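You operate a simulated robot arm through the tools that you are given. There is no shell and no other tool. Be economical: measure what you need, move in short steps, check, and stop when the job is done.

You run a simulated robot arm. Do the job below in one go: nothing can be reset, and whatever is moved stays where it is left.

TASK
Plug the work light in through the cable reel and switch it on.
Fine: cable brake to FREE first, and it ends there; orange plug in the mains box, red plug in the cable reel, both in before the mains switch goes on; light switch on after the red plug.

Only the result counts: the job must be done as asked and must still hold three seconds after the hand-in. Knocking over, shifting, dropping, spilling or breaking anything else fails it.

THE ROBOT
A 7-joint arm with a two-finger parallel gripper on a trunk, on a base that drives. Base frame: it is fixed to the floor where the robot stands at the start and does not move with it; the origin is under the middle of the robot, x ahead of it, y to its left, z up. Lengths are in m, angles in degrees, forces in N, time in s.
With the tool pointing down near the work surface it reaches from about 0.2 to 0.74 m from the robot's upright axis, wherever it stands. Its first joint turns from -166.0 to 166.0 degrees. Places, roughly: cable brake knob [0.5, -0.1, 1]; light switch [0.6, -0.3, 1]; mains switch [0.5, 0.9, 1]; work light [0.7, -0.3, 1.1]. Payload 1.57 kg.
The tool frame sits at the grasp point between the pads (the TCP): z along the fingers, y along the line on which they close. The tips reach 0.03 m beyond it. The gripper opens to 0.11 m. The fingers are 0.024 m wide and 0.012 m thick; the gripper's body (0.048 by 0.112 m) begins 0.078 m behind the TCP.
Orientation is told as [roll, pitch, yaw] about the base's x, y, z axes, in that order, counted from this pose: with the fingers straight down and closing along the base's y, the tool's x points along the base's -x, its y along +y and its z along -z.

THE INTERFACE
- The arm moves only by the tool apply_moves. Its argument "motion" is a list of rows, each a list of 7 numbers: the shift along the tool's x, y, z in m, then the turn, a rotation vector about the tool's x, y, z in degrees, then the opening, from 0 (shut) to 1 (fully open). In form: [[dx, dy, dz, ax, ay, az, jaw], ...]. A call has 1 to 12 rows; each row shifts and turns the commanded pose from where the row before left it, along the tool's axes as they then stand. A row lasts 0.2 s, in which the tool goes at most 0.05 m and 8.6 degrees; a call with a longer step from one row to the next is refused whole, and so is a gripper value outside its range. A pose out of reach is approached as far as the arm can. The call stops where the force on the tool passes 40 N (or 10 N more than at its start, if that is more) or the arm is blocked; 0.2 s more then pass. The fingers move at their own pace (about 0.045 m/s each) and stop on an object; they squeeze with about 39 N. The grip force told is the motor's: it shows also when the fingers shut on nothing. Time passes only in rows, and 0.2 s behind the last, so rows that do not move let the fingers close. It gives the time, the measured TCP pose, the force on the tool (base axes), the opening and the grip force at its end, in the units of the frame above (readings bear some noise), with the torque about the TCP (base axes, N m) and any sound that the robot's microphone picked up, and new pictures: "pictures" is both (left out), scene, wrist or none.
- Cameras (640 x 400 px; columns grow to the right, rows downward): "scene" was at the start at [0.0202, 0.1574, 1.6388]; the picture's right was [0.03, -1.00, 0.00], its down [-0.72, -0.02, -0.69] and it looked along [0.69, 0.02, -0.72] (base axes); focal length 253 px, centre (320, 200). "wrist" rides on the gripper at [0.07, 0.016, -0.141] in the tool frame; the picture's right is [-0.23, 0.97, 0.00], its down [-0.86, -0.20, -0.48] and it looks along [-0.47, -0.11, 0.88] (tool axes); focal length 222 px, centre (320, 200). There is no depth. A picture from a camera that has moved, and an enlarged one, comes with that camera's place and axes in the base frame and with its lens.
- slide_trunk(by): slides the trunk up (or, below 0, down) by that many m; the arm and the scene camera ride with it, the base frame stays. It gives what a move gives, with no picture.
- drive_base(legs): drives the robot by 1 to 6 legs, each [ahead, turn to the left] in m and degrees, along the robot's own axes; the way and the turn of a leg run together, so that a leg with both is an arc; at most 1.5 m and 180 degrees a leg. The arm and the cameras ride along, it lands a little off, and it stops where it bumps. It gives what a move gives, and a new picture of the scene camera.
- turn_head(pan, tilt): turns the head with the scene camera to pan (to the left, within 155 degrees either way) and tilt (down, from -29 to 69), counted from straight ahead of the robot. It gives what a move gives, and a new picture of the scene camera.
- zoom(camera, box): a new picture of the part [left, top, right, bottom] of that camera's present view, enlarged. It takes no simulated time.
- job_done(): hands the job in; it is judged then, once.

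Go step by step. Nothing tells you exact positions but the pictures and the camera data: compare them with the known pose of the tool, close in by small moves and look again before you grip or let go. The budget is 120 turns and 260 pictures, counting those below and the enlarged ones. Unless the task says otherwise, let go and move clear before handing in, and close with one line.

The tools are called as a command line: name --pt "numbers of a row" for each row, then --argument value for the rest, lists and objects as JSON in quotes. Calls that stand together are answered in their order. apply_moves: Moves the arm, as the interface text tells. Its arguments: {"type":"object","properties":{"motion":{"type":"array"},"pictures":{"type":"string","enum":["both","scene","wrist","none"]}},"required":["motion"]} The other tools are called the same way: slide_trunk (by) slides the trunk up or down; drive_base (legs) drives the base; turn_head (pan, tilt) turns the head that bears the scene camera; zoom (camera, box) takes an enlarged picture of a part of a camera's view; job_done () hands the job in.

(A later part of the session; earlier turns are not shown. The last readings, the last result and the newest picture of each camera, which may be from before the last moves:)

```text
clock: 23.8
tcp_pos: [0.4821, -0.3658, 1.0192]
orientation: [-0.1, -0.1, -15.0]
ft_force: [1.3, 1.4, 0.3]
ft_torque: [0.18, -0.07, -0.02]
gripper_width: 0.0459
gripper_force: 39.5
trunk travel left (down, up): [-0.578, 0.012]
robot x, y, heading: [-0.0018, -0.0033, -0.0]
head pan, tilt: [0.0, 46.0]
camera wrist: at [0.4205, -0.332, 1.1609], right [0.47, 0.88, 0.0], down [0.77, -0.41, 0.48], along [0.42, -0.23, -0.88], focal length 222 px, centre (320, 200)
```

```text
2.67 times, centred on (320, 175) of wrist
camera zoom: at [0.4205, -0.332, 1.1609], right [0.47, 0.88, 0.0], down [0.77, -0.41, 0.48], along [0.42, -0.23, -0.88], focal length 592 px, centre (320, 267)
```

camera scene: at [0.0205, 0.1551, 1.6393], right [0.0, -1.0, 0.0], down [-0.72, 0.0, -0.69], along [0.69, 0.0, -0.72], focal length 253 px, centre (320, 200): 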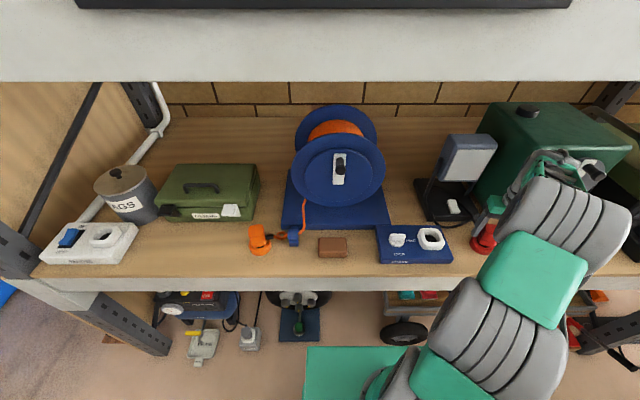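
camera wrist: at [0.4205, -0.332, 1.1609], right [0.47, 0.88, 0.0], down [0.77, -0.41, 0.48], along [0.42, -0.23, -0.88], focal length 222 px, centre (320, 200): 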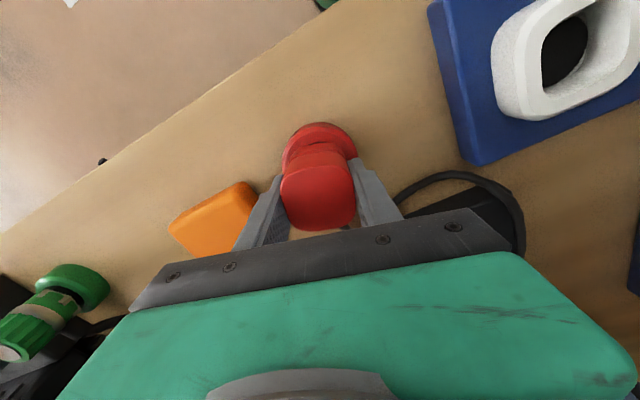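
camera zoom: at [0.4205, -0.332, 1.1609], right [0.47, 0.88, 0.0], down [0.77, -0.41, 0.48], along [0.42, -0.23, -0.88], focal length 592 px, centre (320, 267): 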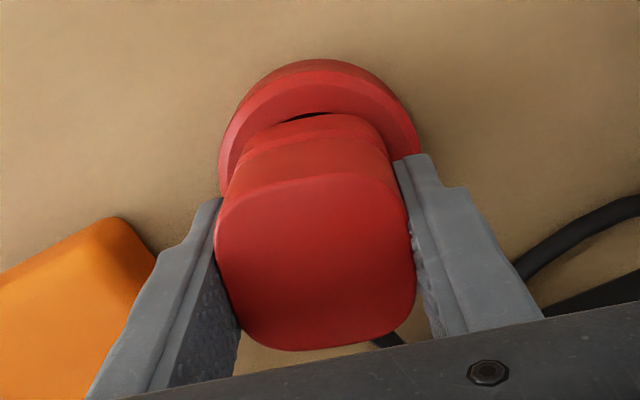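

It is gripped at 46 mm. I'll lift slowly and check the pull.

apply_moves --pt "0 0 -0.01 0 0 0 0.2" --pt "0 0 -0.015 0 0 0 0.2" --pt "0 0 -0.02 0 0 0 0.2" --pt "0 0 -0.03 0 0 0 0.2" --pt "0 0 -0.03 0 0 0 0.2"

zoom --camera "wrist" --box '[200, 100, 440, 250]'

zoom --camera "scene" --box '[440, 170, 540, 270]'

```text
clock: 25.0
tcp_pos: [0.4824, -0.3644, 1.1233]
orientation: [0.0, 0.0, -15.0]
ft_force: [-0.1, -0.4, -1.8]
ft_torque: [-0.03, 0.0, -0.02]
gripper_width: 0.0461
gripper_force: 39.3
trunk travel left (down, up): [-0.578, 0.012]
robot x, y, heading: [0.0014, 0.0055, -0.1]
head pan, tilt: [0.0, 46.0]
camera scene: at [0.0203, 0.1553, 1.6393], right [0.0, -1.0, 0.0], down [-0.72, 0.0, -0.69], along [0.69, 0.0, -0.72], focal length 253 px, centre (320, 200)
camera wrist: at [0.4203, -0.3314, 1.266], right [0.47, 0.88, 0.0], down [0.77, -0.41, 0.48], along [0.42, -0.23, -0.88], focal length 222 px, centre (320, 200)
```

scene: 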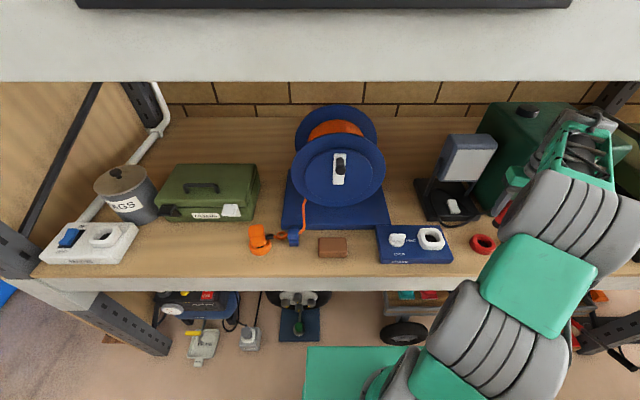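
wrist: 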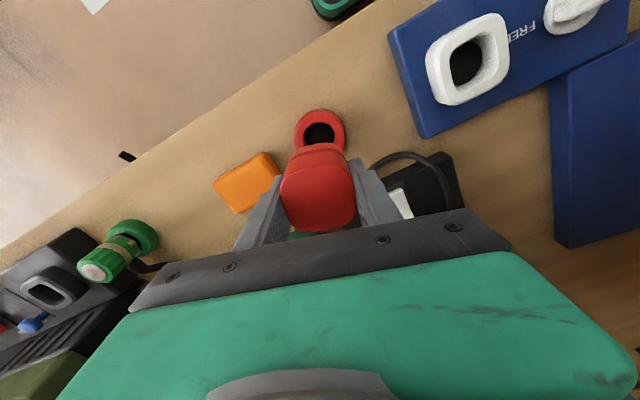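

```text
2.67 times, centred on (320, 175) of wrist
camera zoom: at [0.4203, -0.3314, 1.266], right [0.47, 0.88, 0.0], down [0.77, -0.41, 0.48], along [0.42, -0.23, -0.88], focal length 592 px, centre (320, 267)
```

zoom: 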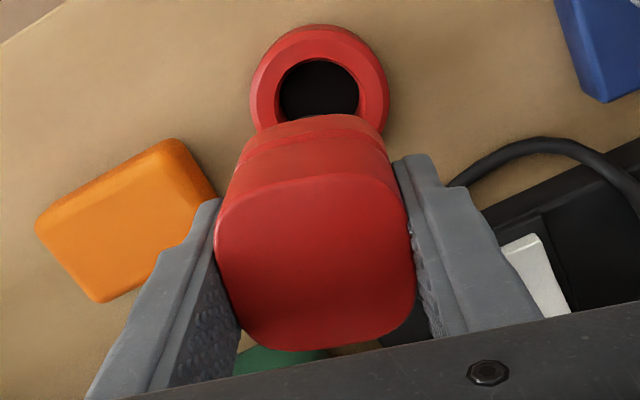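

```text
4.00 times, centred on (490, 220) of scene
camera zoom: at [0.0203, 0.1553, 1.6393], right [0.0, -1.0, 0.0], down [-0.72, 0.0, -0.69], along [0.69, 0.0, -0.72], focal length 1012 px, centre (-360, 120)
```

zoom: 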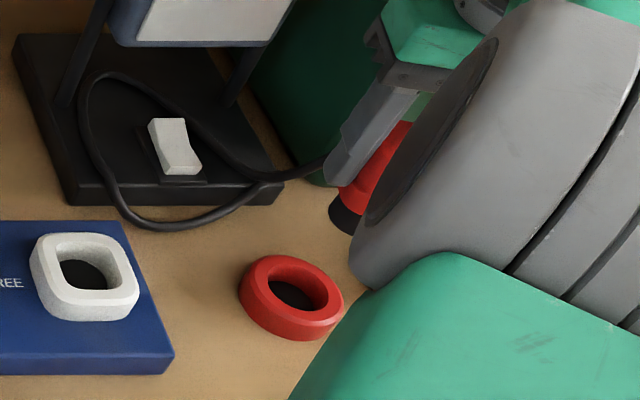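

The plug is out of its holder, which has a round hole, and the spigot is black. I'll turn to yaw 0 and carry it above the socket at about (0.481, -0.19).

apply_moves --pt "0 0 0 0 0 -7.5 0.2" --pt "0 0 0 0 0 -7.5 0.2" --pt "0 0.04 0 0 0 0 0.2" --pt "0 0.045 0 0 0 0 0.2" --pt "0 0.045 0 0 0 0 0.2" --pt "0 0.042 0 0 0 0 0.2"

zoom --camera "wrist" --box '[200, 70, 440, 250]'

zoom --camera "scene" --box '[380, 170, 480, 270]'

```text
clock: 26.4
tcp_pos: [0.4804, -0.1951, 1.1228]
orientation: [-0.1, 0.0, 0.1]
ft_force: [-0.3, 1.1, -1.4]
ft_torque: [-0.03, -0.01, -0.01]
gripper_width: 0.046
gripper_force: 38.5
trunk travel left (down, up): [-0.578, 0.012]
robot x, y, heading: [-0.0003, 0.0011, 0.2]
head pan, tilt: [0.0, 46.0]
camera scene: at [0.0202, 0.156, 1.6392], right [0.0, -1.0, 0.0], down [-0.72, 0.0, -0.69], along [0.69, 0.0, -0.72], focal length 253 px, centre (320, 200)
camera wrist: at [0.4109, -0.1786, 1.2666], right [0.23, 0.97, 0.0], down [0.86, -0.2, 0.48], along [0.47, -0.11, -0.88], focal length 222 px, centre (320, 200)
```

scene: 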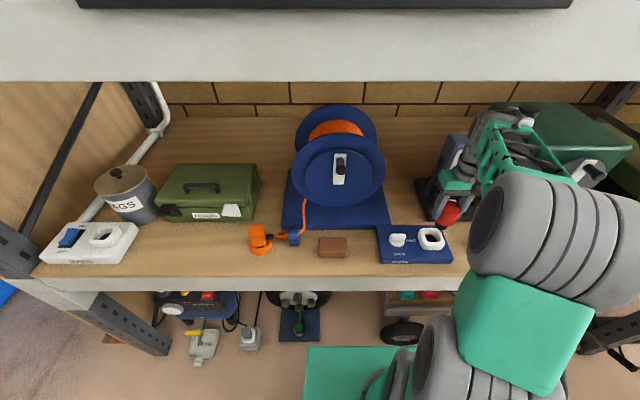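
wrist: 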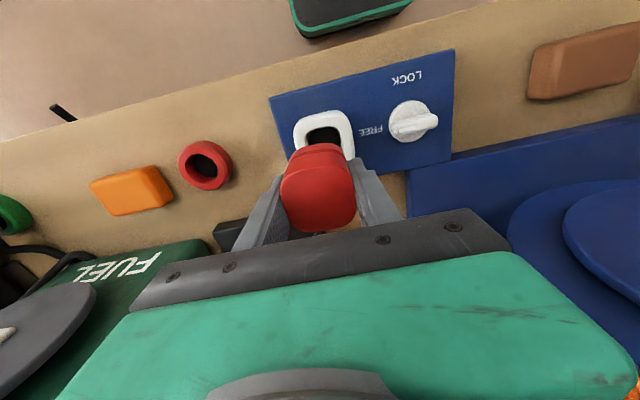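

```text
2.22 times, centred on (320, 160) of wrist
camera zoom: at [0.4109, -0.1786, 1.2666], right [0.23, 0.97, 0.0], down [0.86, -0.2, 0.48], along [0.47, -0.11, -0.88], focal length 494 px, centre (320, 289)
```

zoom: 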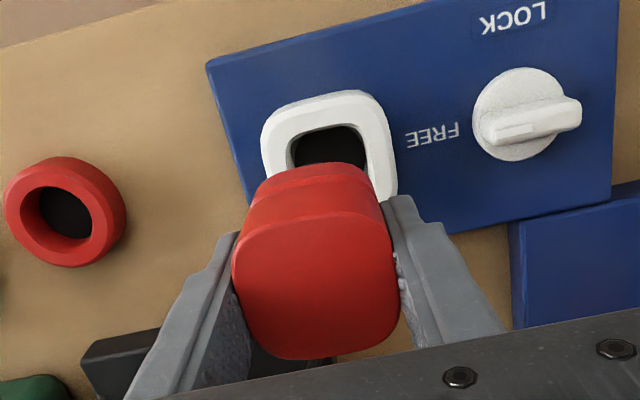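

```text
4.00 times, centred on (430, 220) of scene
camera zoom: at [0.0202, 0.156, 1.6392], right [0.0, -1.0, 0.0], down [-0.72, 0.0, -0.69], along [0.69, 0.0, -0.72], focal length 1012 px, centre (-120, 120)
```

zoom: 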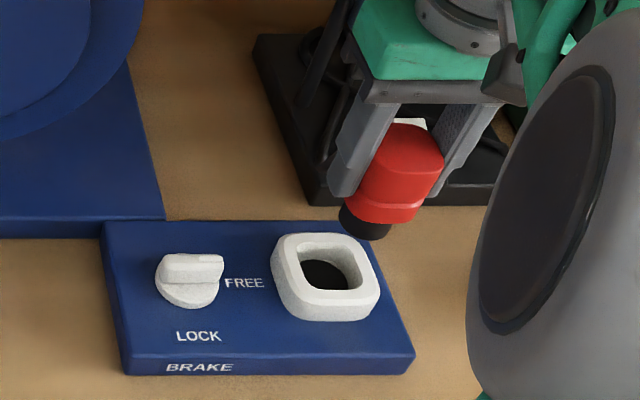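

In both views the plug is about 1 cm too far to -y. I'll shift +y 0.01 and lower until it is just above the socket.

apply_moves --pt "0 0.01 0.01 0 0 0 0.2" --pt "0 0 0.02 0 0 0 0.2" --pt "0 0 0.008 0 0 0 0.2"

zoom --camera "wrist" --box '[200, 70, 440, 250]'

zoom --camera "scene" --box '[400, 190, 480, 260]'

```text
clock: 27.2
tcp_pos: [0.4835, -0.1846, 1.0865]
orientation: [-0.1, 0.0, 0.0]
ft_force: [0.8, 0.2, -0.4]
ft_torque: [-0.02, 0.0, 0.02]
gripper_width: 0.046
gripper_force: 38.7
trunk travel left (down, up): [-0.578, 0.012]
robot x, y, heading: [0.0011, 0.001, -0.2]
head pan, tilt: [0.0, 46.0]
camera scene: at [0.0206, 0.155, 1.6393], right [0.0, -1.0, 0.0], down [-0.72, 0.0, -0.69], along [0.69, 0.0, -0.72], focal length 253 px, centre (320, 200)
camera wrist: at [0.4134, -0.1687, 1.2288], right [0.23, 0.97, 0.0], down [0.85, -0.2, 0.48], along [0.47, -0.11, -0.88], focal length 222 px, centre (320, 200)
```

scene: 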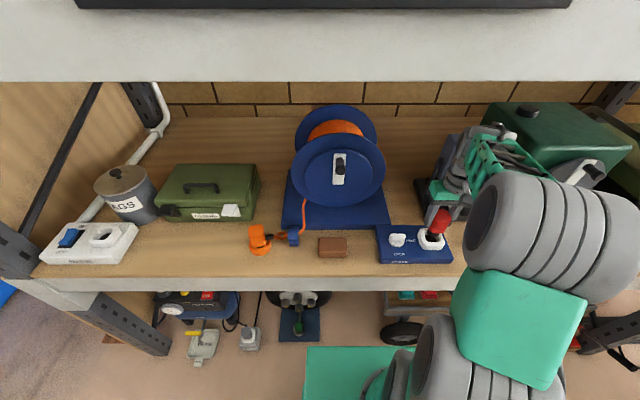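
wrist: 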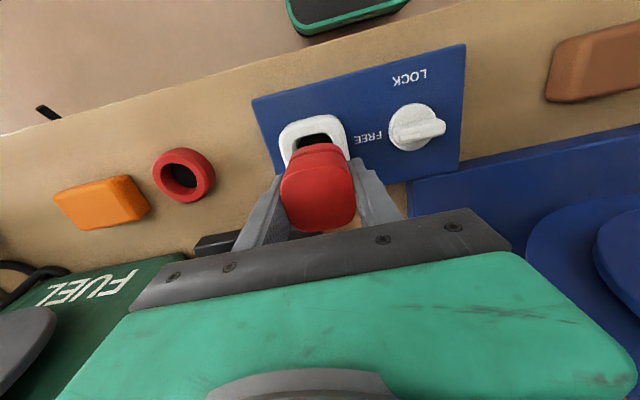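

```text
2.22 times, centred on (320, 160) of wrist
camera zoom: at [0.4134, -0.1687, 1.2288], right [0.23, 0.97, 0.0], down [0.85, -0.2, 0.48], along [0.47, -0.11, -0.88], focal length 494 px, centre (320, 289)
```

zoom: 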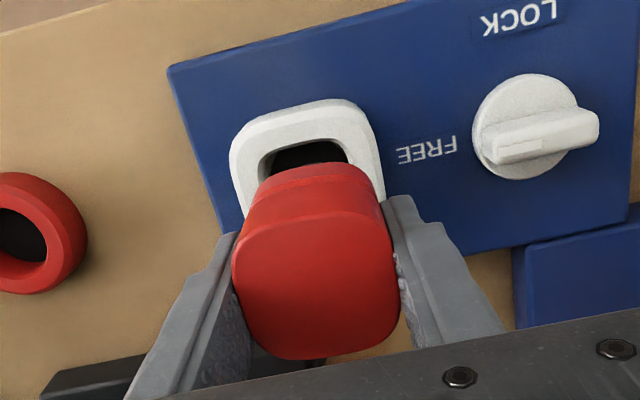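

```text
5.71 times, centred on (440, 225) of scene
camera zoom: at [0.0206, 0.155, 1.6393], right [0.0, -1.0, 0.0], down [-0.72, 0.0, -0.69], along [0.69, 0.0, -0.72], focal length 1446 px, centre (-366, 57)
```

zoom: 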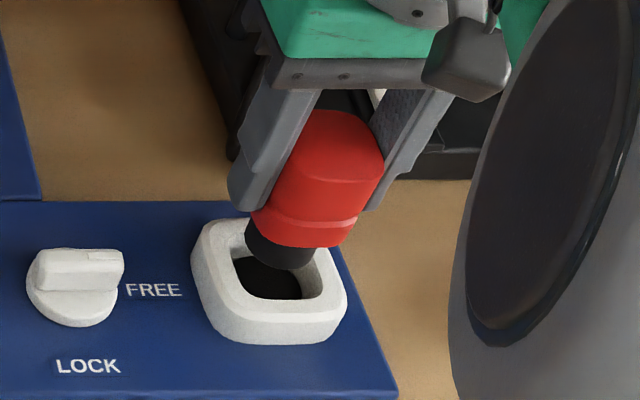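

The plug axis matches the socket in y, and x is about 2 mm too far forward. I'll nudge it and lower in small steps.

apply_moves --pt "0.002 0 0.006 0 0 0 0.2" --pt "0 0 0.005 0 0 0 0.2" --pt "0 0 0.004 0 0 0 0.2" --pt "0 0 0 0 0 0 0.2"

zoom --camera "wrist" --box '[200, 70, 440, 250]'

zoom --camera "scene" --box '[400, 190, 480, 260]'

```text
clock: 28.2
tcp_pos: [0.4806, -0.1832, 1.0707]
orientation: [0.0, 0.1, -0.1]
ft_force: [0.0, -0.4, -1.1]
ft_torque: [0.03, 0.02, -0.04]
gripper_width: 0.046
gripper_force: 38.6
trunk travel left (down, up): [-0.578, 0.012]
robot x, y, heading: [0.001, -0.0003, 0.5]
head pan, tilt: [0.0, 46.0]
camera scene: at [0.0205, 0.1552, 1.6393], right [0.0, -1.0, 0.0], down [-0.72, 0.0, -0.69], along [0.69, 0.0, -0.72], focal length 253 px, centre (320, 200)
camera wrist: at [0.4114, -0.1676, 1.2133], right [0.23, 0.97, 0.0], down [0.86, -0.2, 0.48], along [0.47, -0.11, -0.88], focal length 222 px, centre (320, 200)
```

scene: 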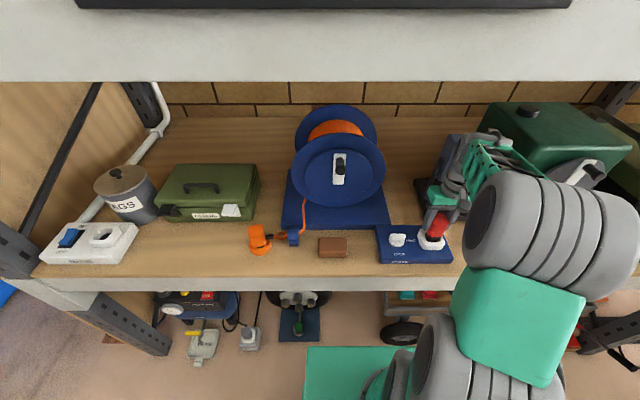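
wrist: 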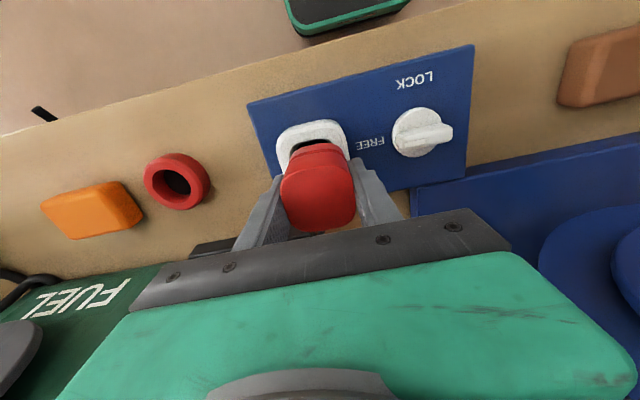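

```text
2.22 times, centred on (320, 160) of wrist
camera zoom: at [0.4114, -0.1676, 1.2133], right [0.23, 0.97, 0.0], down [0.86, -0.2, 0.48], along [0.47, -0.11, -0.88], focal length 494 px, centre (320, 289)
```

zoom: 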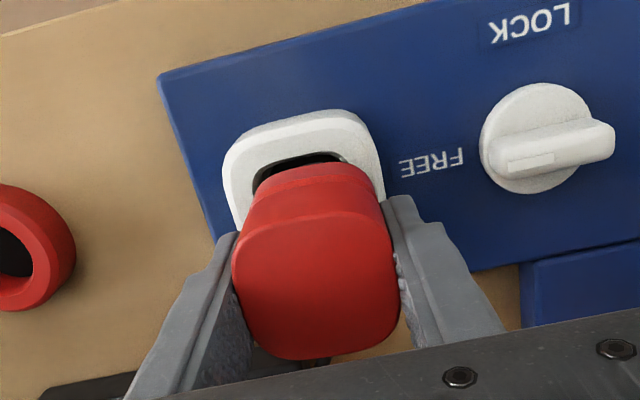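

```text
5.71 times, centred on (440, 225) of scene
camera zoom: at [0.0205, 0.1552, 1.6393], right [0.0, -1.0, 0.0], down [-0.72, 0.0, -0.69], along [0.69, 0.0, -0.72], focal length 1446 px, centre (-366, 57)
```

zoom: 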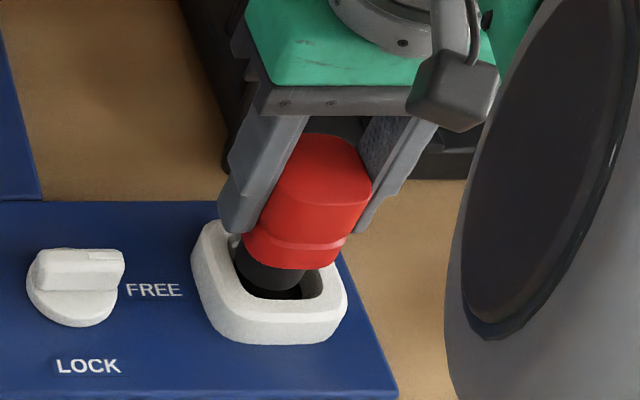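

The spigot is entering the rim. I'll nudge -y 2 mm and -x 2 mm and keep descending.

apply_moves --pt "0.002 -0.002 0.004 0 0 0 0.2" --pt "0 0 0.005 0 0 0 0.2" --pt "0 0 0.005 0 0 0 0.2" --pt "0 0 0 0 0 0 0.2"

zoom --camera "wrist" --box '[200, 70, 440, 250]'

zoom --camera "scene" --box '[400, 190, 480, 260]'

```text
clock: 28.9
tcp_pos: [0.4798, -0.1856, 1.0686]
orientation: [-0.3, -0.6, 0.2]
ft_force: [-9.6, 6.4, 15.7]
ft_torque: [0.52, 0.83, 0.03]
gripper_width: 0.0463
gripper_force: 39.2
trunk travel left (down, up): [-0.578, 0.012]
robot x, y, heading: [-0.0027, -0.0004, -0.0]
head pan, tilt: [0.0, 46.0]
stopped in row 3: the force on the tool passed its limit at 47 N (the readings are from after the stop); the commanded pose is now the measured one
camera scene: at [0.017, 0.1567, 1.6393], right [0.0, -1.0, 0.0], down [-0.72, 0.0, -0.7], along [0.7, 0.0, -0.72], focal length 253 px, centre (320, 200)
camera wrist: at [0.4086, -0.1678, 1.2103], right [0.22, 0.97, 0.0], down [0.85, -0.19, 0.49], along [0.48, -0.11, -0.87], focal length 222 px, centre (320, 200)
```

scene: 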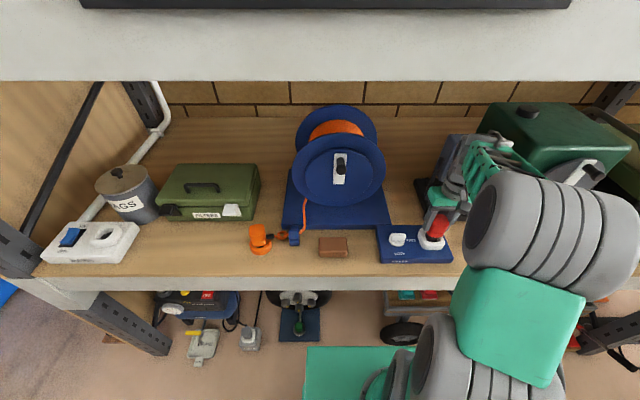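
wrist: 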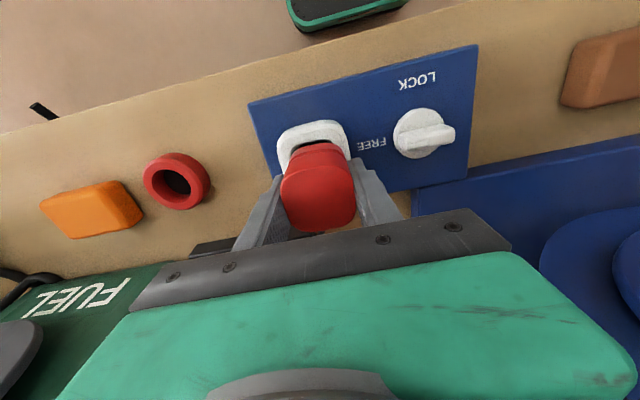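

```text
2.22 times, centred on (320, 160) of wrist
camera zoom: at [0.4086, -0.1678, 1.2103], right [0.22, 0.97, 0.0], down [0.85, -0.19, 0.49], along [0.48, -0.11, -0.87], focal length 494 px, centre (320, 289)
```

zoom: 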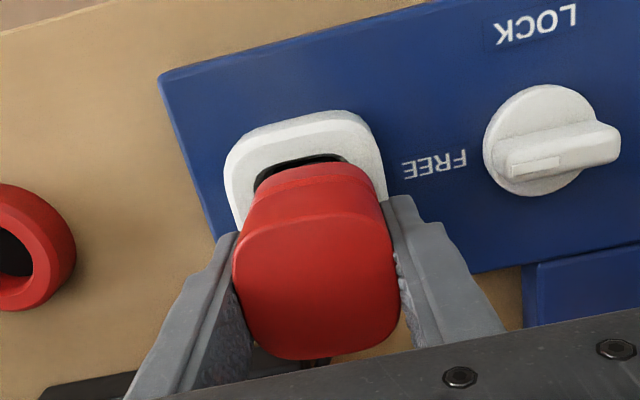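

```text
5.71 times, centred on (440, 225) of scene
camera zoom: at [0.017, 0.1567, 1.6393], right [0.0, -1.0, 0.0], down [-0.72, 0.0, -0.7], along [0.7, 0.0, -0.72], focal length 1446 px, centre (-366, 57)
```

zoom: 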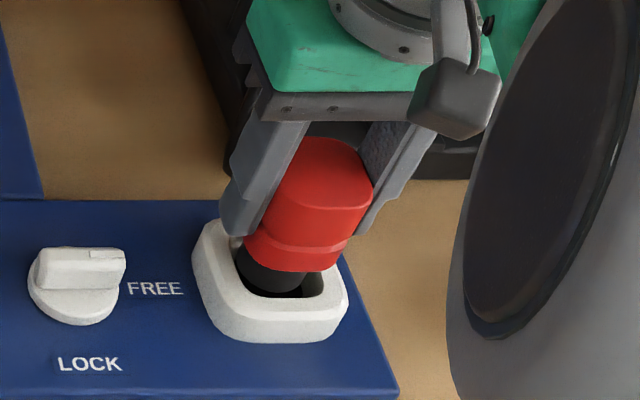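

The contact force pushes the plug to -x, so the spigot is on the far rim. I'll lift slightly, move -x 5 mm and +y 1 mm, and try again.

apply_moves --pt "0 0 -0.004 -0.3 0.6 0 0.2" --pt "0.005 0.001 0 0 0 0 0.2" --pt "0 0 0.004 0 0 0 0.2" --pt "0 0 0.004 0 0 0 0.2" --pt "0 0 0.004 0 0 0 0.2" --pt "0 0 0.004 0 0 0 0.2" --pt "0 0 0 0 0 0 0.2"

zoom --camera "wrist" --box '[200, 70, 440, 250]'

zoom --camera "scene" --box '[400, 190, 480, 260]'

```text
clock: 30.0
tcp_pos: [0.4769, -0.1853, 1.0669]
orientation: [-0.2, -0.5, 0.3]
ft_force: [-10.7, 4.3, 16.4]
ft_torque: [0.54, 0.78, 0.15]
gripper_width: 0.0463
gripper_force: 38.8
trunk travel left (down, up): [-0.578, 0.012]
robot x, y, heading: [-0.0071, 0.0006, 0.2]
head pan, tilt: [0.0, 46.0]
stopped in row 5: the force on the tool passed its limit at 45 N (the readings are from after the stop); the commanded pose is now the measured one
camera scene: at [0.0165, 0.1567, 1.6393], right [0.0, -1.0, 0.0], down [-0.72, 0.0, -0.7], along [0.7, 0.0, -0.72], focal length 253 px, centre (320, 200)
camera wrist: at [0.4054, -0.1685, 1.2104], right [0.22, 0.97, 0.0], down [0.85, -0.19, 0.49], along [0.47, -0.11, -0.87], focal length 222 px, centre (320, 200)
```

scene: 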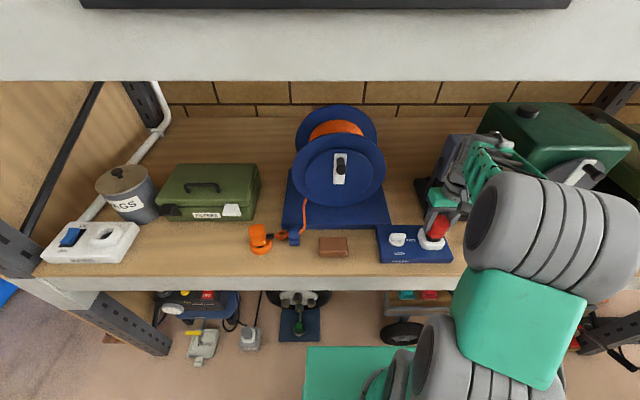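
wrist: 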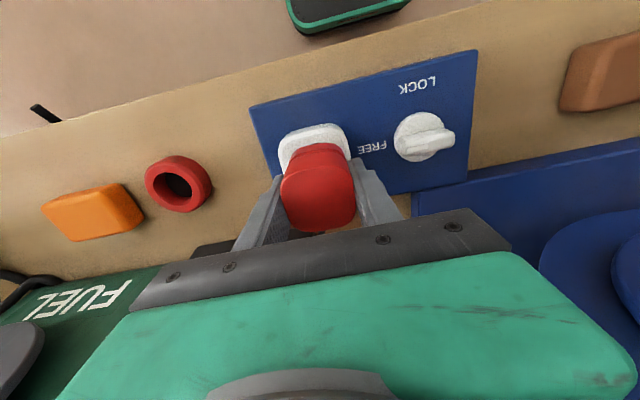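

```text
2.22 times, centred on (320, 160) of wrist
camera zoom: at [0.4054, -0.1685, 1.2104], right [0.22, 0.97, 0.0], down [0.85, -0.19, 0.49], along [0.47, -0.11, -0.87], focal length 494 px, centre (320, 289)
```

zoom: 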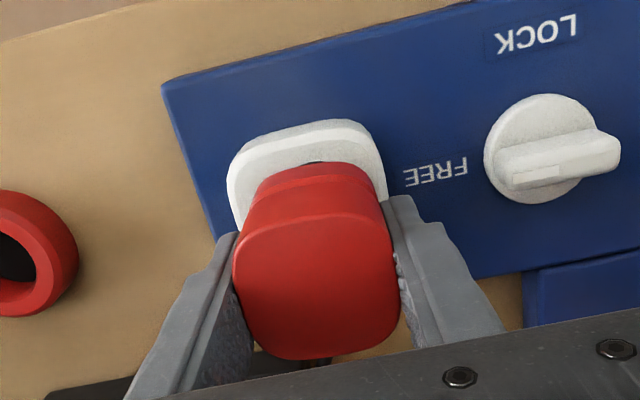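

```text
5.71 times, centred on (440, 225) of scene
camera zoom: at [0.0165, 0.1567, 1.6393], right [0.0, -1.0, 0.0], down [-0.72, 0.0, -0.7], along [0.7, 0.0, -0.72], focal length 1446 px, centre (-366, 57)
```

zoom: 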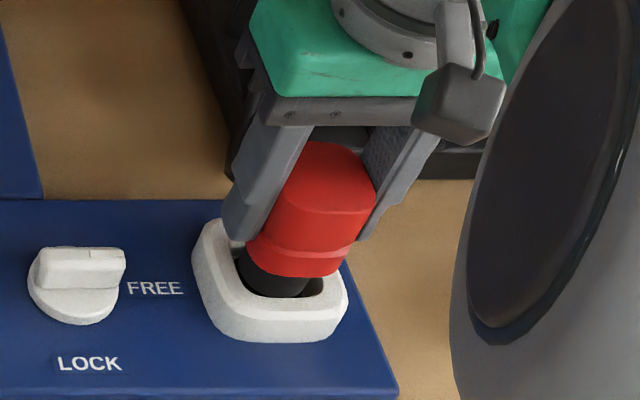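

Still blocked at 1.067. I'll look very closely at the spigot in the rim.

zoom --camera "scene" --box '[418, 215, 448, 240]'

zoom --camera "wrist" --box '[270, 110, 360, 180]'

```text
16.00 times, centred on (433, 228) of scene
camera zoom: at [0.0165, 0.1567, 1.6393], right [0.0, -1.0, 0.0], down [-0.72, 0.0, -0.7], along [0.7, 0.0, -0.72], focal length 4049 px, centre (-1488, -240)
```

zoom: 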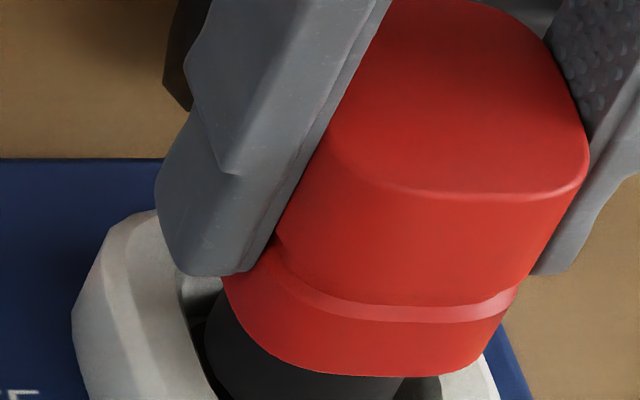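

```text
5.71 times, centred on (315, 145) of wrist
camera zoom: at [0.4054, -0.1685, 1.2104], right [0.22, 0.97, 0.0], down [0.85, -0.19, 0.49], along [0.47, -0.11, -0.87], focal length 1269 px, centre (349, 514)
```

zoom: 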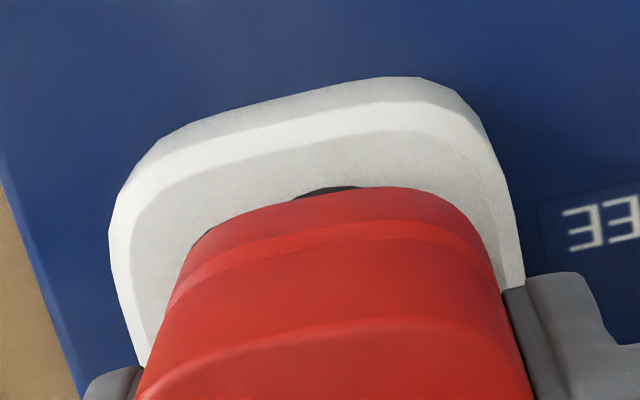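

zoom --camera "scene" --box '[420, 226, 450, 245]'

```text
16.00 times, centred on (435, 236) of scene
camera zoom: at [0.0165, 0.1567, 1.6393], right [0.0, -1.0, 0.0], down [-0.72, 0.0, -0.7], along [0.7, 0.0, -0.72], focal length 4049 px, centre (-1520, -368)
```

zoom: 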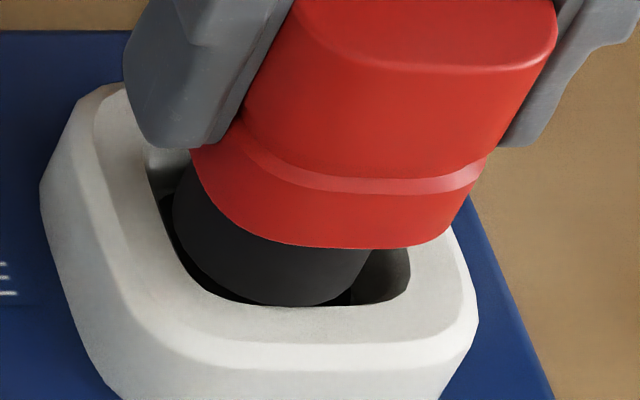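

The spigot is inside the rim opening with the dark hole around it, and the contact is on the far side. I'll shift another 3 mm to -x and 1 mm to -y.

apply_moves --pt "0 0 -0.004 -0.2 0.5 0 0.2" --pt "0.003 -0.001 0 0 0 0 0.2" --pt "0 0 0.004 0 0 0 0.2" --pt "0 0 0.004 0 0 0 0.2" --pt "0 0 0.004 0 0 0 0.2" --pt "0 0 0.004 0 0 0 0.2" --pt "0 0 0 0 0 0 0.2" --pictures "none"

zoom --camera "scene" --box '[420, 226, 450, 245]'

```text
clock: 31.1
tcp_pos: [0.4755, -0.1875, 1.0679]
orientation: [-0.3, -0.5, 0.2]
ft_force: [-11.1, 3.6, 16.2]
ft_torque: [0.48, 0.77, 0.19]
gripper_width: 0.0461
gripper_force: 39.5
trunk travel left (down, up): [-0.578, 0.012]
robot x, y, heading: [0.0017, -0.0015, 0.3]
head pan, tilt: [0.0, 46.0]
stopped in row 5: the force on the tool passed its limit at 45 N (the readings are from after the stop); the commanded pose is now the measured one
```

```text
16.00 times, centred on (435, 236) of scene
camera zoom: at [0.0165, 0.1565, 1.6393], right [0.0, -1.0, 0.0], down [-0.72, 0.0, -0.7], along [0.7, 0.0, -0.72], focal length 4049 px, centre (-1520, -368)
```

zoom: 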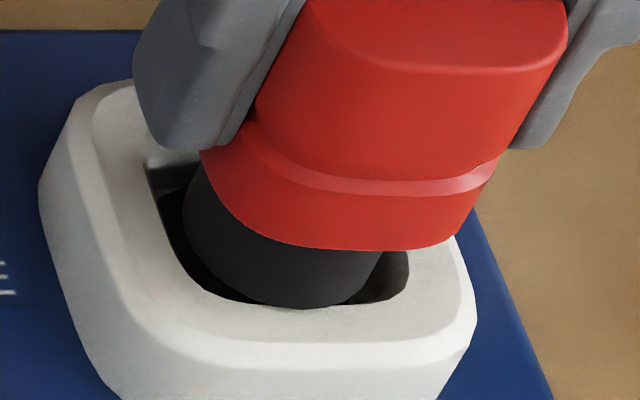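

In the close view the spigot is resting on the near rim: it is about 4.5 mm too near and 1.5 mm too far left. I'll correct that and try again.

apply_moves --pt "0 0 -0.005 -0.3 0.5 0 0.2" --pt "-0.0045 -0.0015 0 0 0 0 0.2" --pt "0 0 0.003 0 0 0 0.2" --pt "0 0 0 0 0 0 0.2" --pictures "none"

zoom --camera "scene" --box '[420, 226, 450, 245]'

```text
clock: 32.1
tcp_pos: [0.4839, -0.1889, 1.0685]
orientation: [0.0, 0.1, 0.2]
ft_force: [-0.4, 0.5, -0.8]
ft_torque: [0.01, -0.01, -0.02]
gripper_width: 0.0461
gripper_force: 38.7
trunk travel left (down, up): [-0.578, 0.012]
robot x, y, heading: [-0.0008, 0.0021, 0.0]
head pan, tilt: [0.0, 46.0]
```

```text
16.00 times, centred on (435, 236) of scene
camera zoom: at [0.0203, 0.1552, 1.6393], right [0.0, -1.0, 0.0], down [-0.72, 0.0, -0.69], along [0.69, 0.0, -0.72], focal length 4049 px, centre (-1520, -368)
```

zoom: 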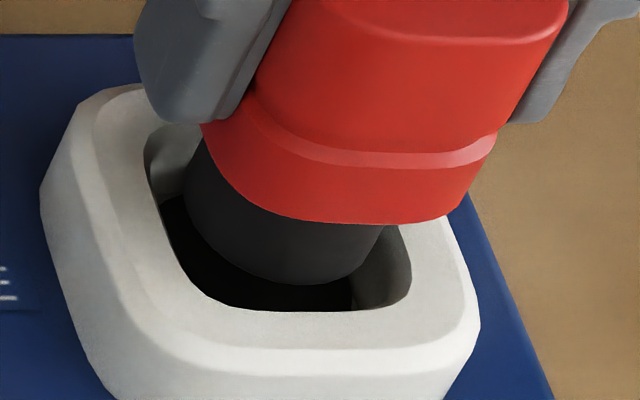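

Now it is free and centred. I'll descend.

apply_moves --pt "0.0015 0 0.003 0 0 0 0.2" --pt "0 0 0.003 0 0 0 0.2" --pt "0 0 0.003 0 0 0 0.2" --pt "0 0 0 0 0 0 0.2" --pictures "none"

zoom --camera "scene" --box '[420, 226, 450, 245]'

```text
clock: 33.1
tcp_pos: [0.482, -0.1894, 1.0593]
orientation: [0.1, 0.2, 0.3]
ft_force: [0.1, 0.0, -1.8]
ft_torque: [0.01, -0.01, -0.01]
gripper_width: 0.0457
gripper_force: 38.1
trunk travel left (down, up): [-0.578, 0.012]
robot x, y, heading: [0.0022, 0.0006, 0.4]
head pan, tilt: [0.0, 46.0]
```

```text
16.00 times, centred on (435, 236) of scene
camera zoom: at [0.0201, 0.1553, 1.6393], right [0.0, -1.0, 0.0], down [-0.72, 0.0, -0.69], along [0.69, 0.0, -0.72], focal length 4049 px, centre (-1520, -368)
```

zoom: 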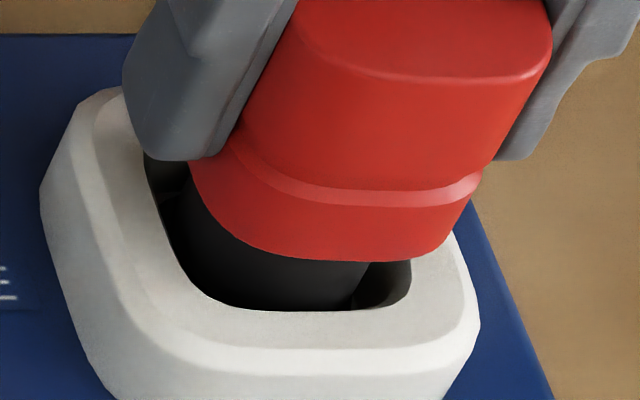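

It is going in with no force, so I'll continue down.

apply_moves --pt "0 -0.0005 0.003 0 0 0 0.2" --pt "0 0 0.003 0 0 0 0.2" --pt "0 0 0.003 0 0 0 0.2" --pt "0 0 0.003 0 0 0 0.2" --pt "0 0 0.003 0 0 0 0.2" --pt "0 0 0.003 0 0 0 0.2" --pictures "wrist"

zoom --camera "scene" --box '[420, 226, 450, 245]'

```text
clock: 34.5
tcp_pos: [0.4814, -0.1883, 1.0487]
orientation: [-0.1, -0.5, 0.2]
ft_force: [-12.6, 4.4, 17.9]
ft_torque: [0.36, 0.58, 0.09]
gripper_width: 0.046
gripper_force: 39.2
trunk travel left (down, up): [-0.578, 0.012]
robot x, y, heading: [-0.0013, -0.0004, -0.0]
head pan, tilt: [0.0, 46.0]
stopped in row 6: the force on the tool passed its limit at 43 N (the readings are from after the stop); the commanded pose is now the measured one
camera wrist: at [0.4103, -0.1731, 1.1904], right [0.22, 0.97, 0.0], down [0.85, -0.2, 0.49], along [0.47, -0.11, -0.87], focal length 222 px, centre (320, 200)
```

wrist: 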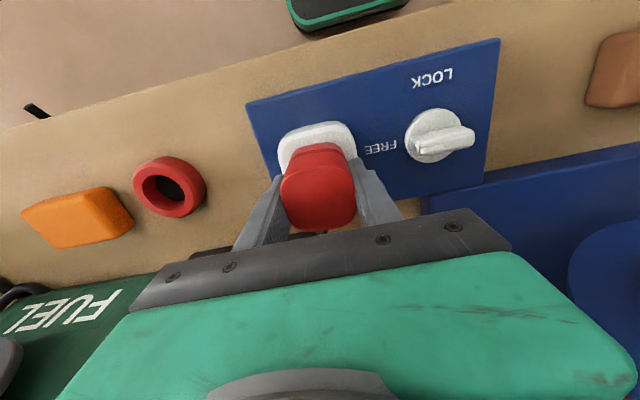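

```text
16.00 times, centred on (435, 236) of scene
camera zoom: at [0.0162, 0.1566, 1.6393], right [0.0, -1.0, 0.0], down [-0.72, 0.0, -0.7], along [0.7, 0.0, -0.72], focal length 4049 px, centre (-1520, -368)
```

zoom: 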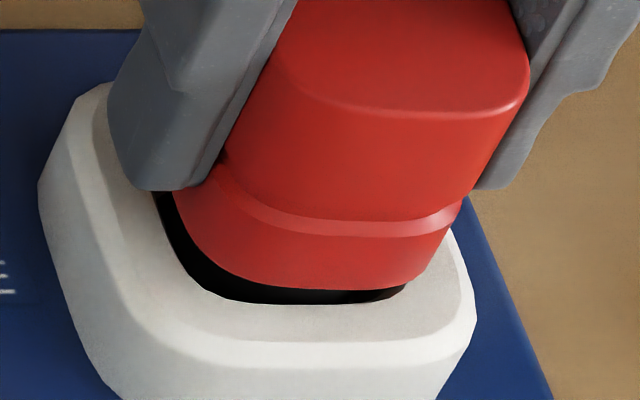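

zoom --camera "wrist" --box '[265, 110, 375, 190]'

zoom --camera "scene" --box '[415, 205, 455, 250]'

```text
5.00 times, centred on (320, 150) of wrist
camera zoom: at [0.4103, -0.1731, 1.1904], right [0.22, 0.97, 0.0], down [0.85, -0.2, 0.49], along [0.47, -0.11, -0.87], focal length 1111 px, centre (320, 450)
```

zoom: 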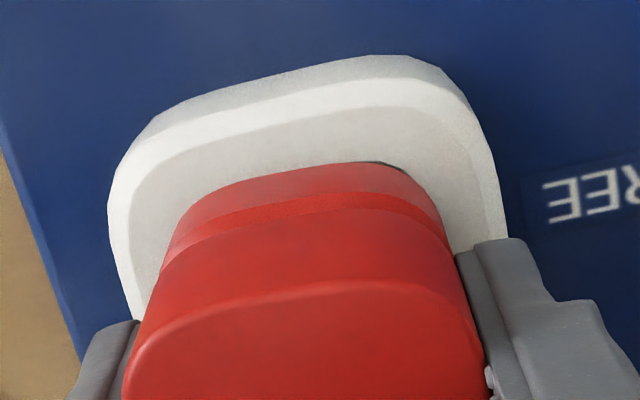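

```text
8.89 times, centred on (435, 228) of scene
camera zoom: at [0.0162, 0.1566, 1.6393], right [0.0, -1.0, 0.0], down [-0.72, 0.0, -0.7], along [0.7, 0.0, -0.72], focal length 2249 px, centre (-702, -44)
```

zoom: 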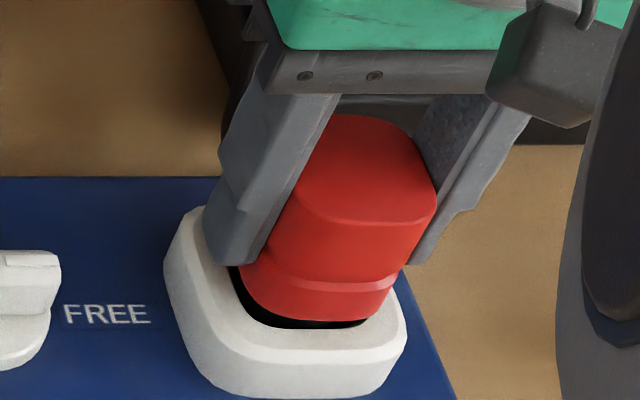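

The plug stopped about 19 mm into the socket, so it may be on the floor or on an inner edge. I'll inspect the identical mains socket and the empty red holder for depth.

zoom --camera "scene" --box '[85, 220, 125, 250]'

zoom --camera "wrist" --box '[125, 145, 215, 225]'

zoom --camera "scene" --box '[240, 215, 310, 262]'

```text
13.33 times, centred on (105, 235) of scene
camera zoom: at [0.0162, 0.1566, 1.6393], right [0.0, -1.0, 0.0], down [-0.72, 0.0, -0.7], along [0.7, 0.0, -0.72], focal length 3374 px, centre (3187, -267)
```

zoom: 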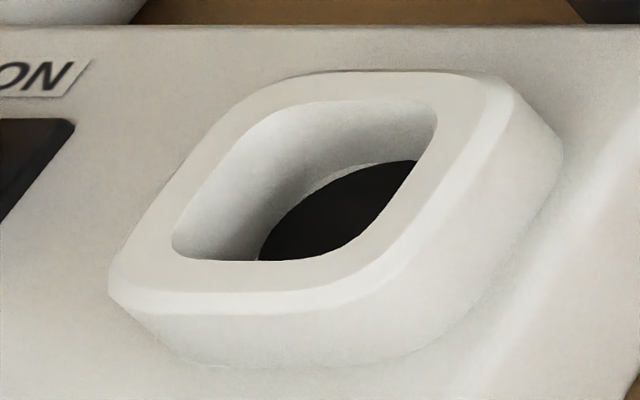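

```text
5.00 times, centred on (170, 185) of wrist
camera zoom: at [0.4103, -0.1731, 1.1904], right [0.22, 0.97, 0.0], down [0.85, -0.2, 0.49], along [0.47, -0.11, -0.87], focal length 1111 px, centre (1070, 275)
```

zoom: 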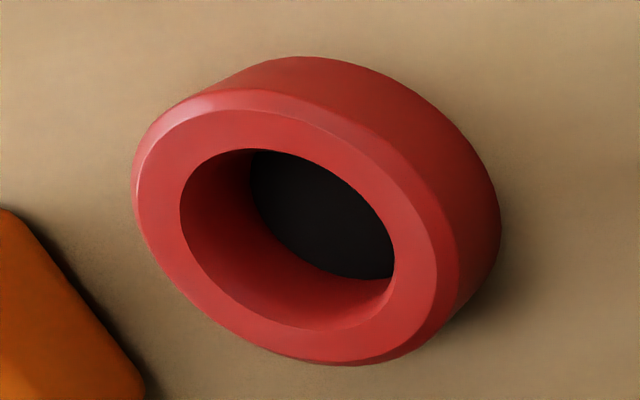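

```text
8.51 times, centred on (275, 238) of scene
camera zoom: at [0.0162, 0.1566, 1.6393], right [0.0, -1.0, 0.0], down [-0.72, 0.0, -0.7], along [0.7, 0.0, -0.72], focal length 2154 px, centre (703, -128)
```

zoom: 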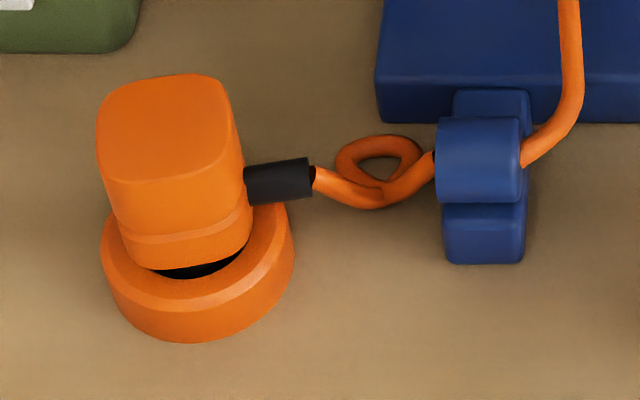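

The mains socket and the holder both have a shallow dark floor, so the plug appears to be bottomed in the socket. I'll release and check that it stays.

apply_moves --pt "0 0 0 0 0 0 0.5" --pt "0 0 0 0 0 0 0.55" --pt "0 0 0 0 0 0 0.6" --pt "0 0 0 0 0 0 0.6" --pt "0 0 -0.03 0 0 0 0.6" --pt "0 0 -0.04 0 0 0 0.6" --pictures "wrist"

zoom --camera "scene" --box '[415, 205, 455, 250]'

zoom --camera "wrist" --box '[250, 70, 390, 200]'

```text
clock: 35.9
tcp_pos: [0.4831, -0.1909, 1.1169]
orientation: [-0.1, -0.3, 0.2]
ft_force: [-0.3, 0.6, 0.0]
ft_torque: [0.01, 0.02, 0.01]
gripper_width: 0.0661
gripper_force: 0.1
trunk travel left (down, up): [-0.578, 0.012]
robot x, y, heading: [-0.0025, 0.0004, -0.1]
head pan, tilt: [0.0, 46.0]
camera wrist: at [0.4124, -0.1751, 1.2583], right [0.22, 0.97, 0.0], down [0.85, -0.2, 0.48], along [0.47, -0.11, -0.88], focal length 222 px, centre (320, 200)
```

wrist: 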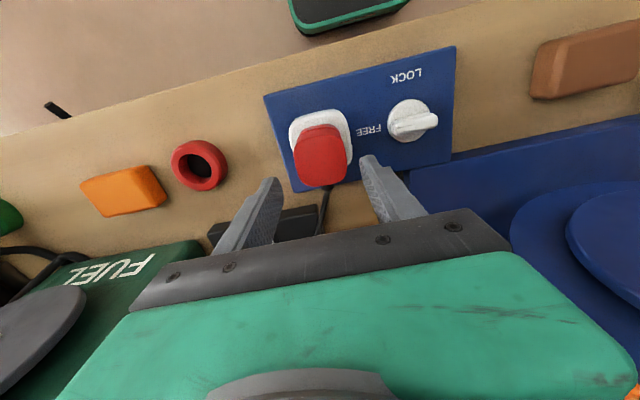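

```text
8.89 times, centred on (435, 228) of scene
camera zoom: at [0.0196, 0.1554, 1.6392], right [0.0, -1.0, 0.0], down [-0.72, 0.0, -0.69], along [0.69, 0.0, -0.72], focal length 2249 px, centre (-702, -44)
```

zoom: 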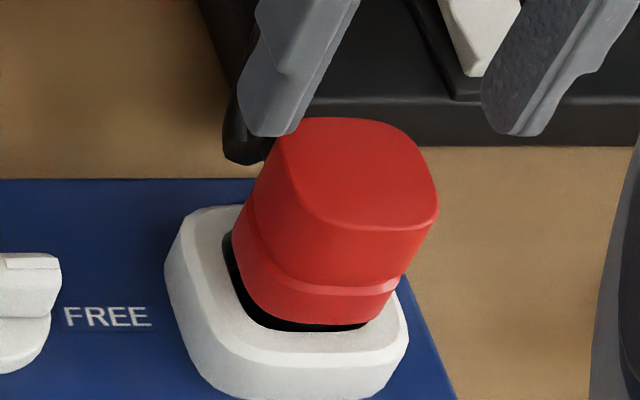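

```text
3.08 times, centred on (320, 135) of wrist
camera zoom: at [0.4124, -0.1751, 1.2583], right [0.22, 0.97, 0.0], down [0.85, -0.2, 0.48], along [0.47, -0.11, -0.88], focal length 684 px, centre (320, 400)
```

zoom: 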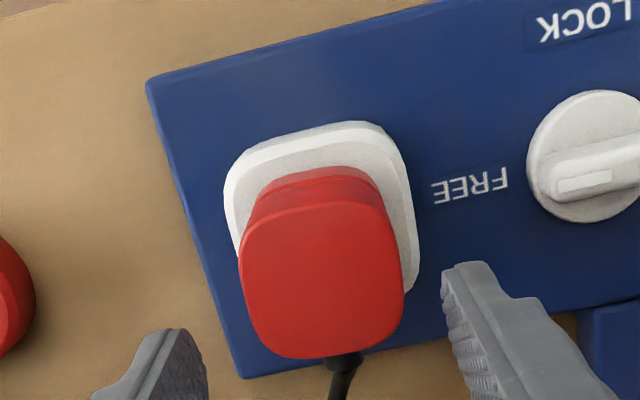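

The plug stands upright and centred in the socket, turned slightly. I'll shut the jaws and press gently on its top to see whether it is fully down.

apply_moves --pt "0.002 0 -0.01 0 0.3 0 0" --pt "0 0 0 0 0 0 0" --pt "0 0 0 0 0 0 0" --pt "0 0 0 0 0 0 0" --pt "0 0 0 0 0 0 0" --pt "0 0 0.015 0 0 0 0" --pt "0 0 0.012 0 0 0 0" --pt "0 0 0.006 0 0 0 0" --pt "0 0 0.004 0 0 0 0" --pt "0 0 0.004 0 0 0 0" --pt "0 0 0.004 0 0 0 0" --pt "0 0 0.004 0 0 0 0" --pictures "none"

zoom --camera "scene" --box '[415, 205, 455, 250]'

```text
clock: 38.0
tcp_pos: [0.4827, -0.1907, 1.0966]
orientation: [-0.5, -0.9, 0.1]
ft_force: [-5.1, 1.4, 19.8]
ft_torque: [0.11, 0.38, 0.05]
gripper_width: 0.0
gripper_force: 21.2
trunk travel left (down, up): [-0.578, 0.012]
robot x, y, heading: [-0.0029, -0.0006, 0.1]
head pan, tilt: [0.0, 46.0]
stopped in row 10: the force on the tool passed its limit at 44 N (the readings are from after the stop); the commanded pose is now the measured one
```

```text
8.89 times, centred on (435, 228) of scene
camera zoom: at [0.0185, 0.1559, 1.6393], right [0.0, -1.0, 0.0], down [-0.72, 0.0, -0.7], along [0.7, 0.0, -0.72], focal length 2249 px, centre (-702, -44)
```

zoom: 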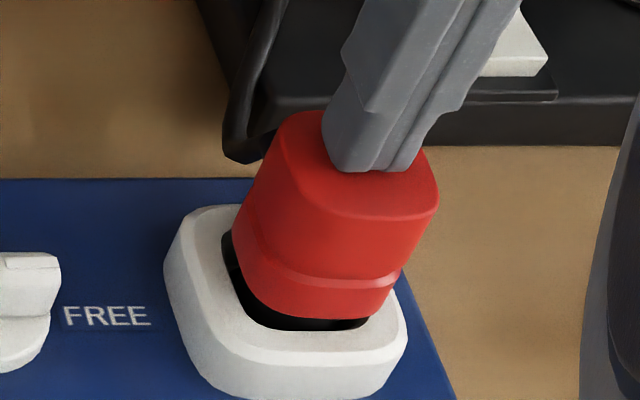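

It holds firm under 44 N. I'll take a closer look at the mains socket floor to judge whether this is the full depth.

zoom --camera "scene" --box '[92, 226, 116, 242]'

zoom --camera "scene" --box '[424, 226, 448, 243]'

```text
16.00 times, centred on (104, 234) of scene
camera zoom: at [0.0185, 0.1559, 1.6393], right [0.0, -1.0, 0.0], down [-0.72, 0.0, -0.7], along [0.7, 0.0, -0.72], focal length 4049 px, centre (3776, -344)
```

zoom: 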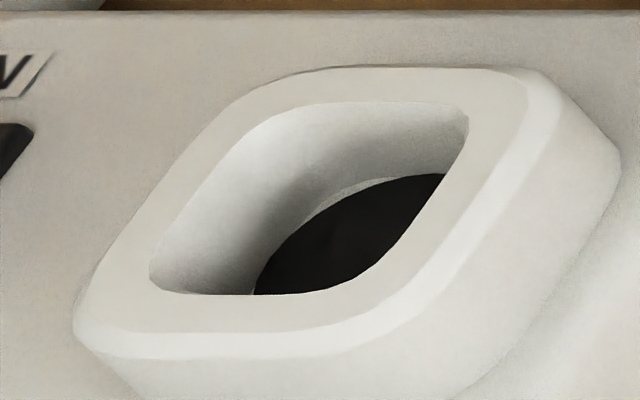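

```text
16.00 times, centred on (436, 234) of scene
camera zoom: at [0.0185, 0.1559, 1.6393], right [0.0, -1.0, 0.0], down [-0.72, 0.0, -0.7], along [0.7, 0.0, -0.72], focal length 4049 px, centre (-1536, -352)
```

zoom: 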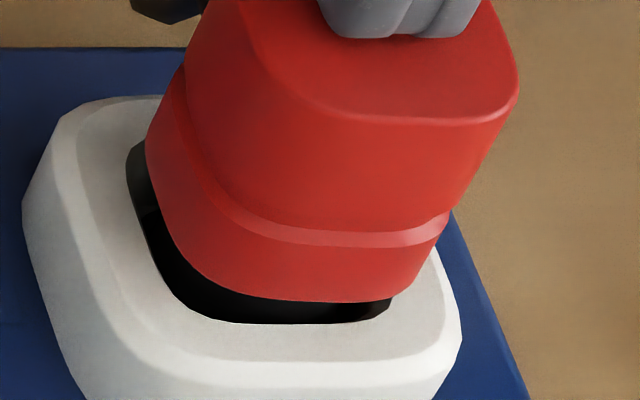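

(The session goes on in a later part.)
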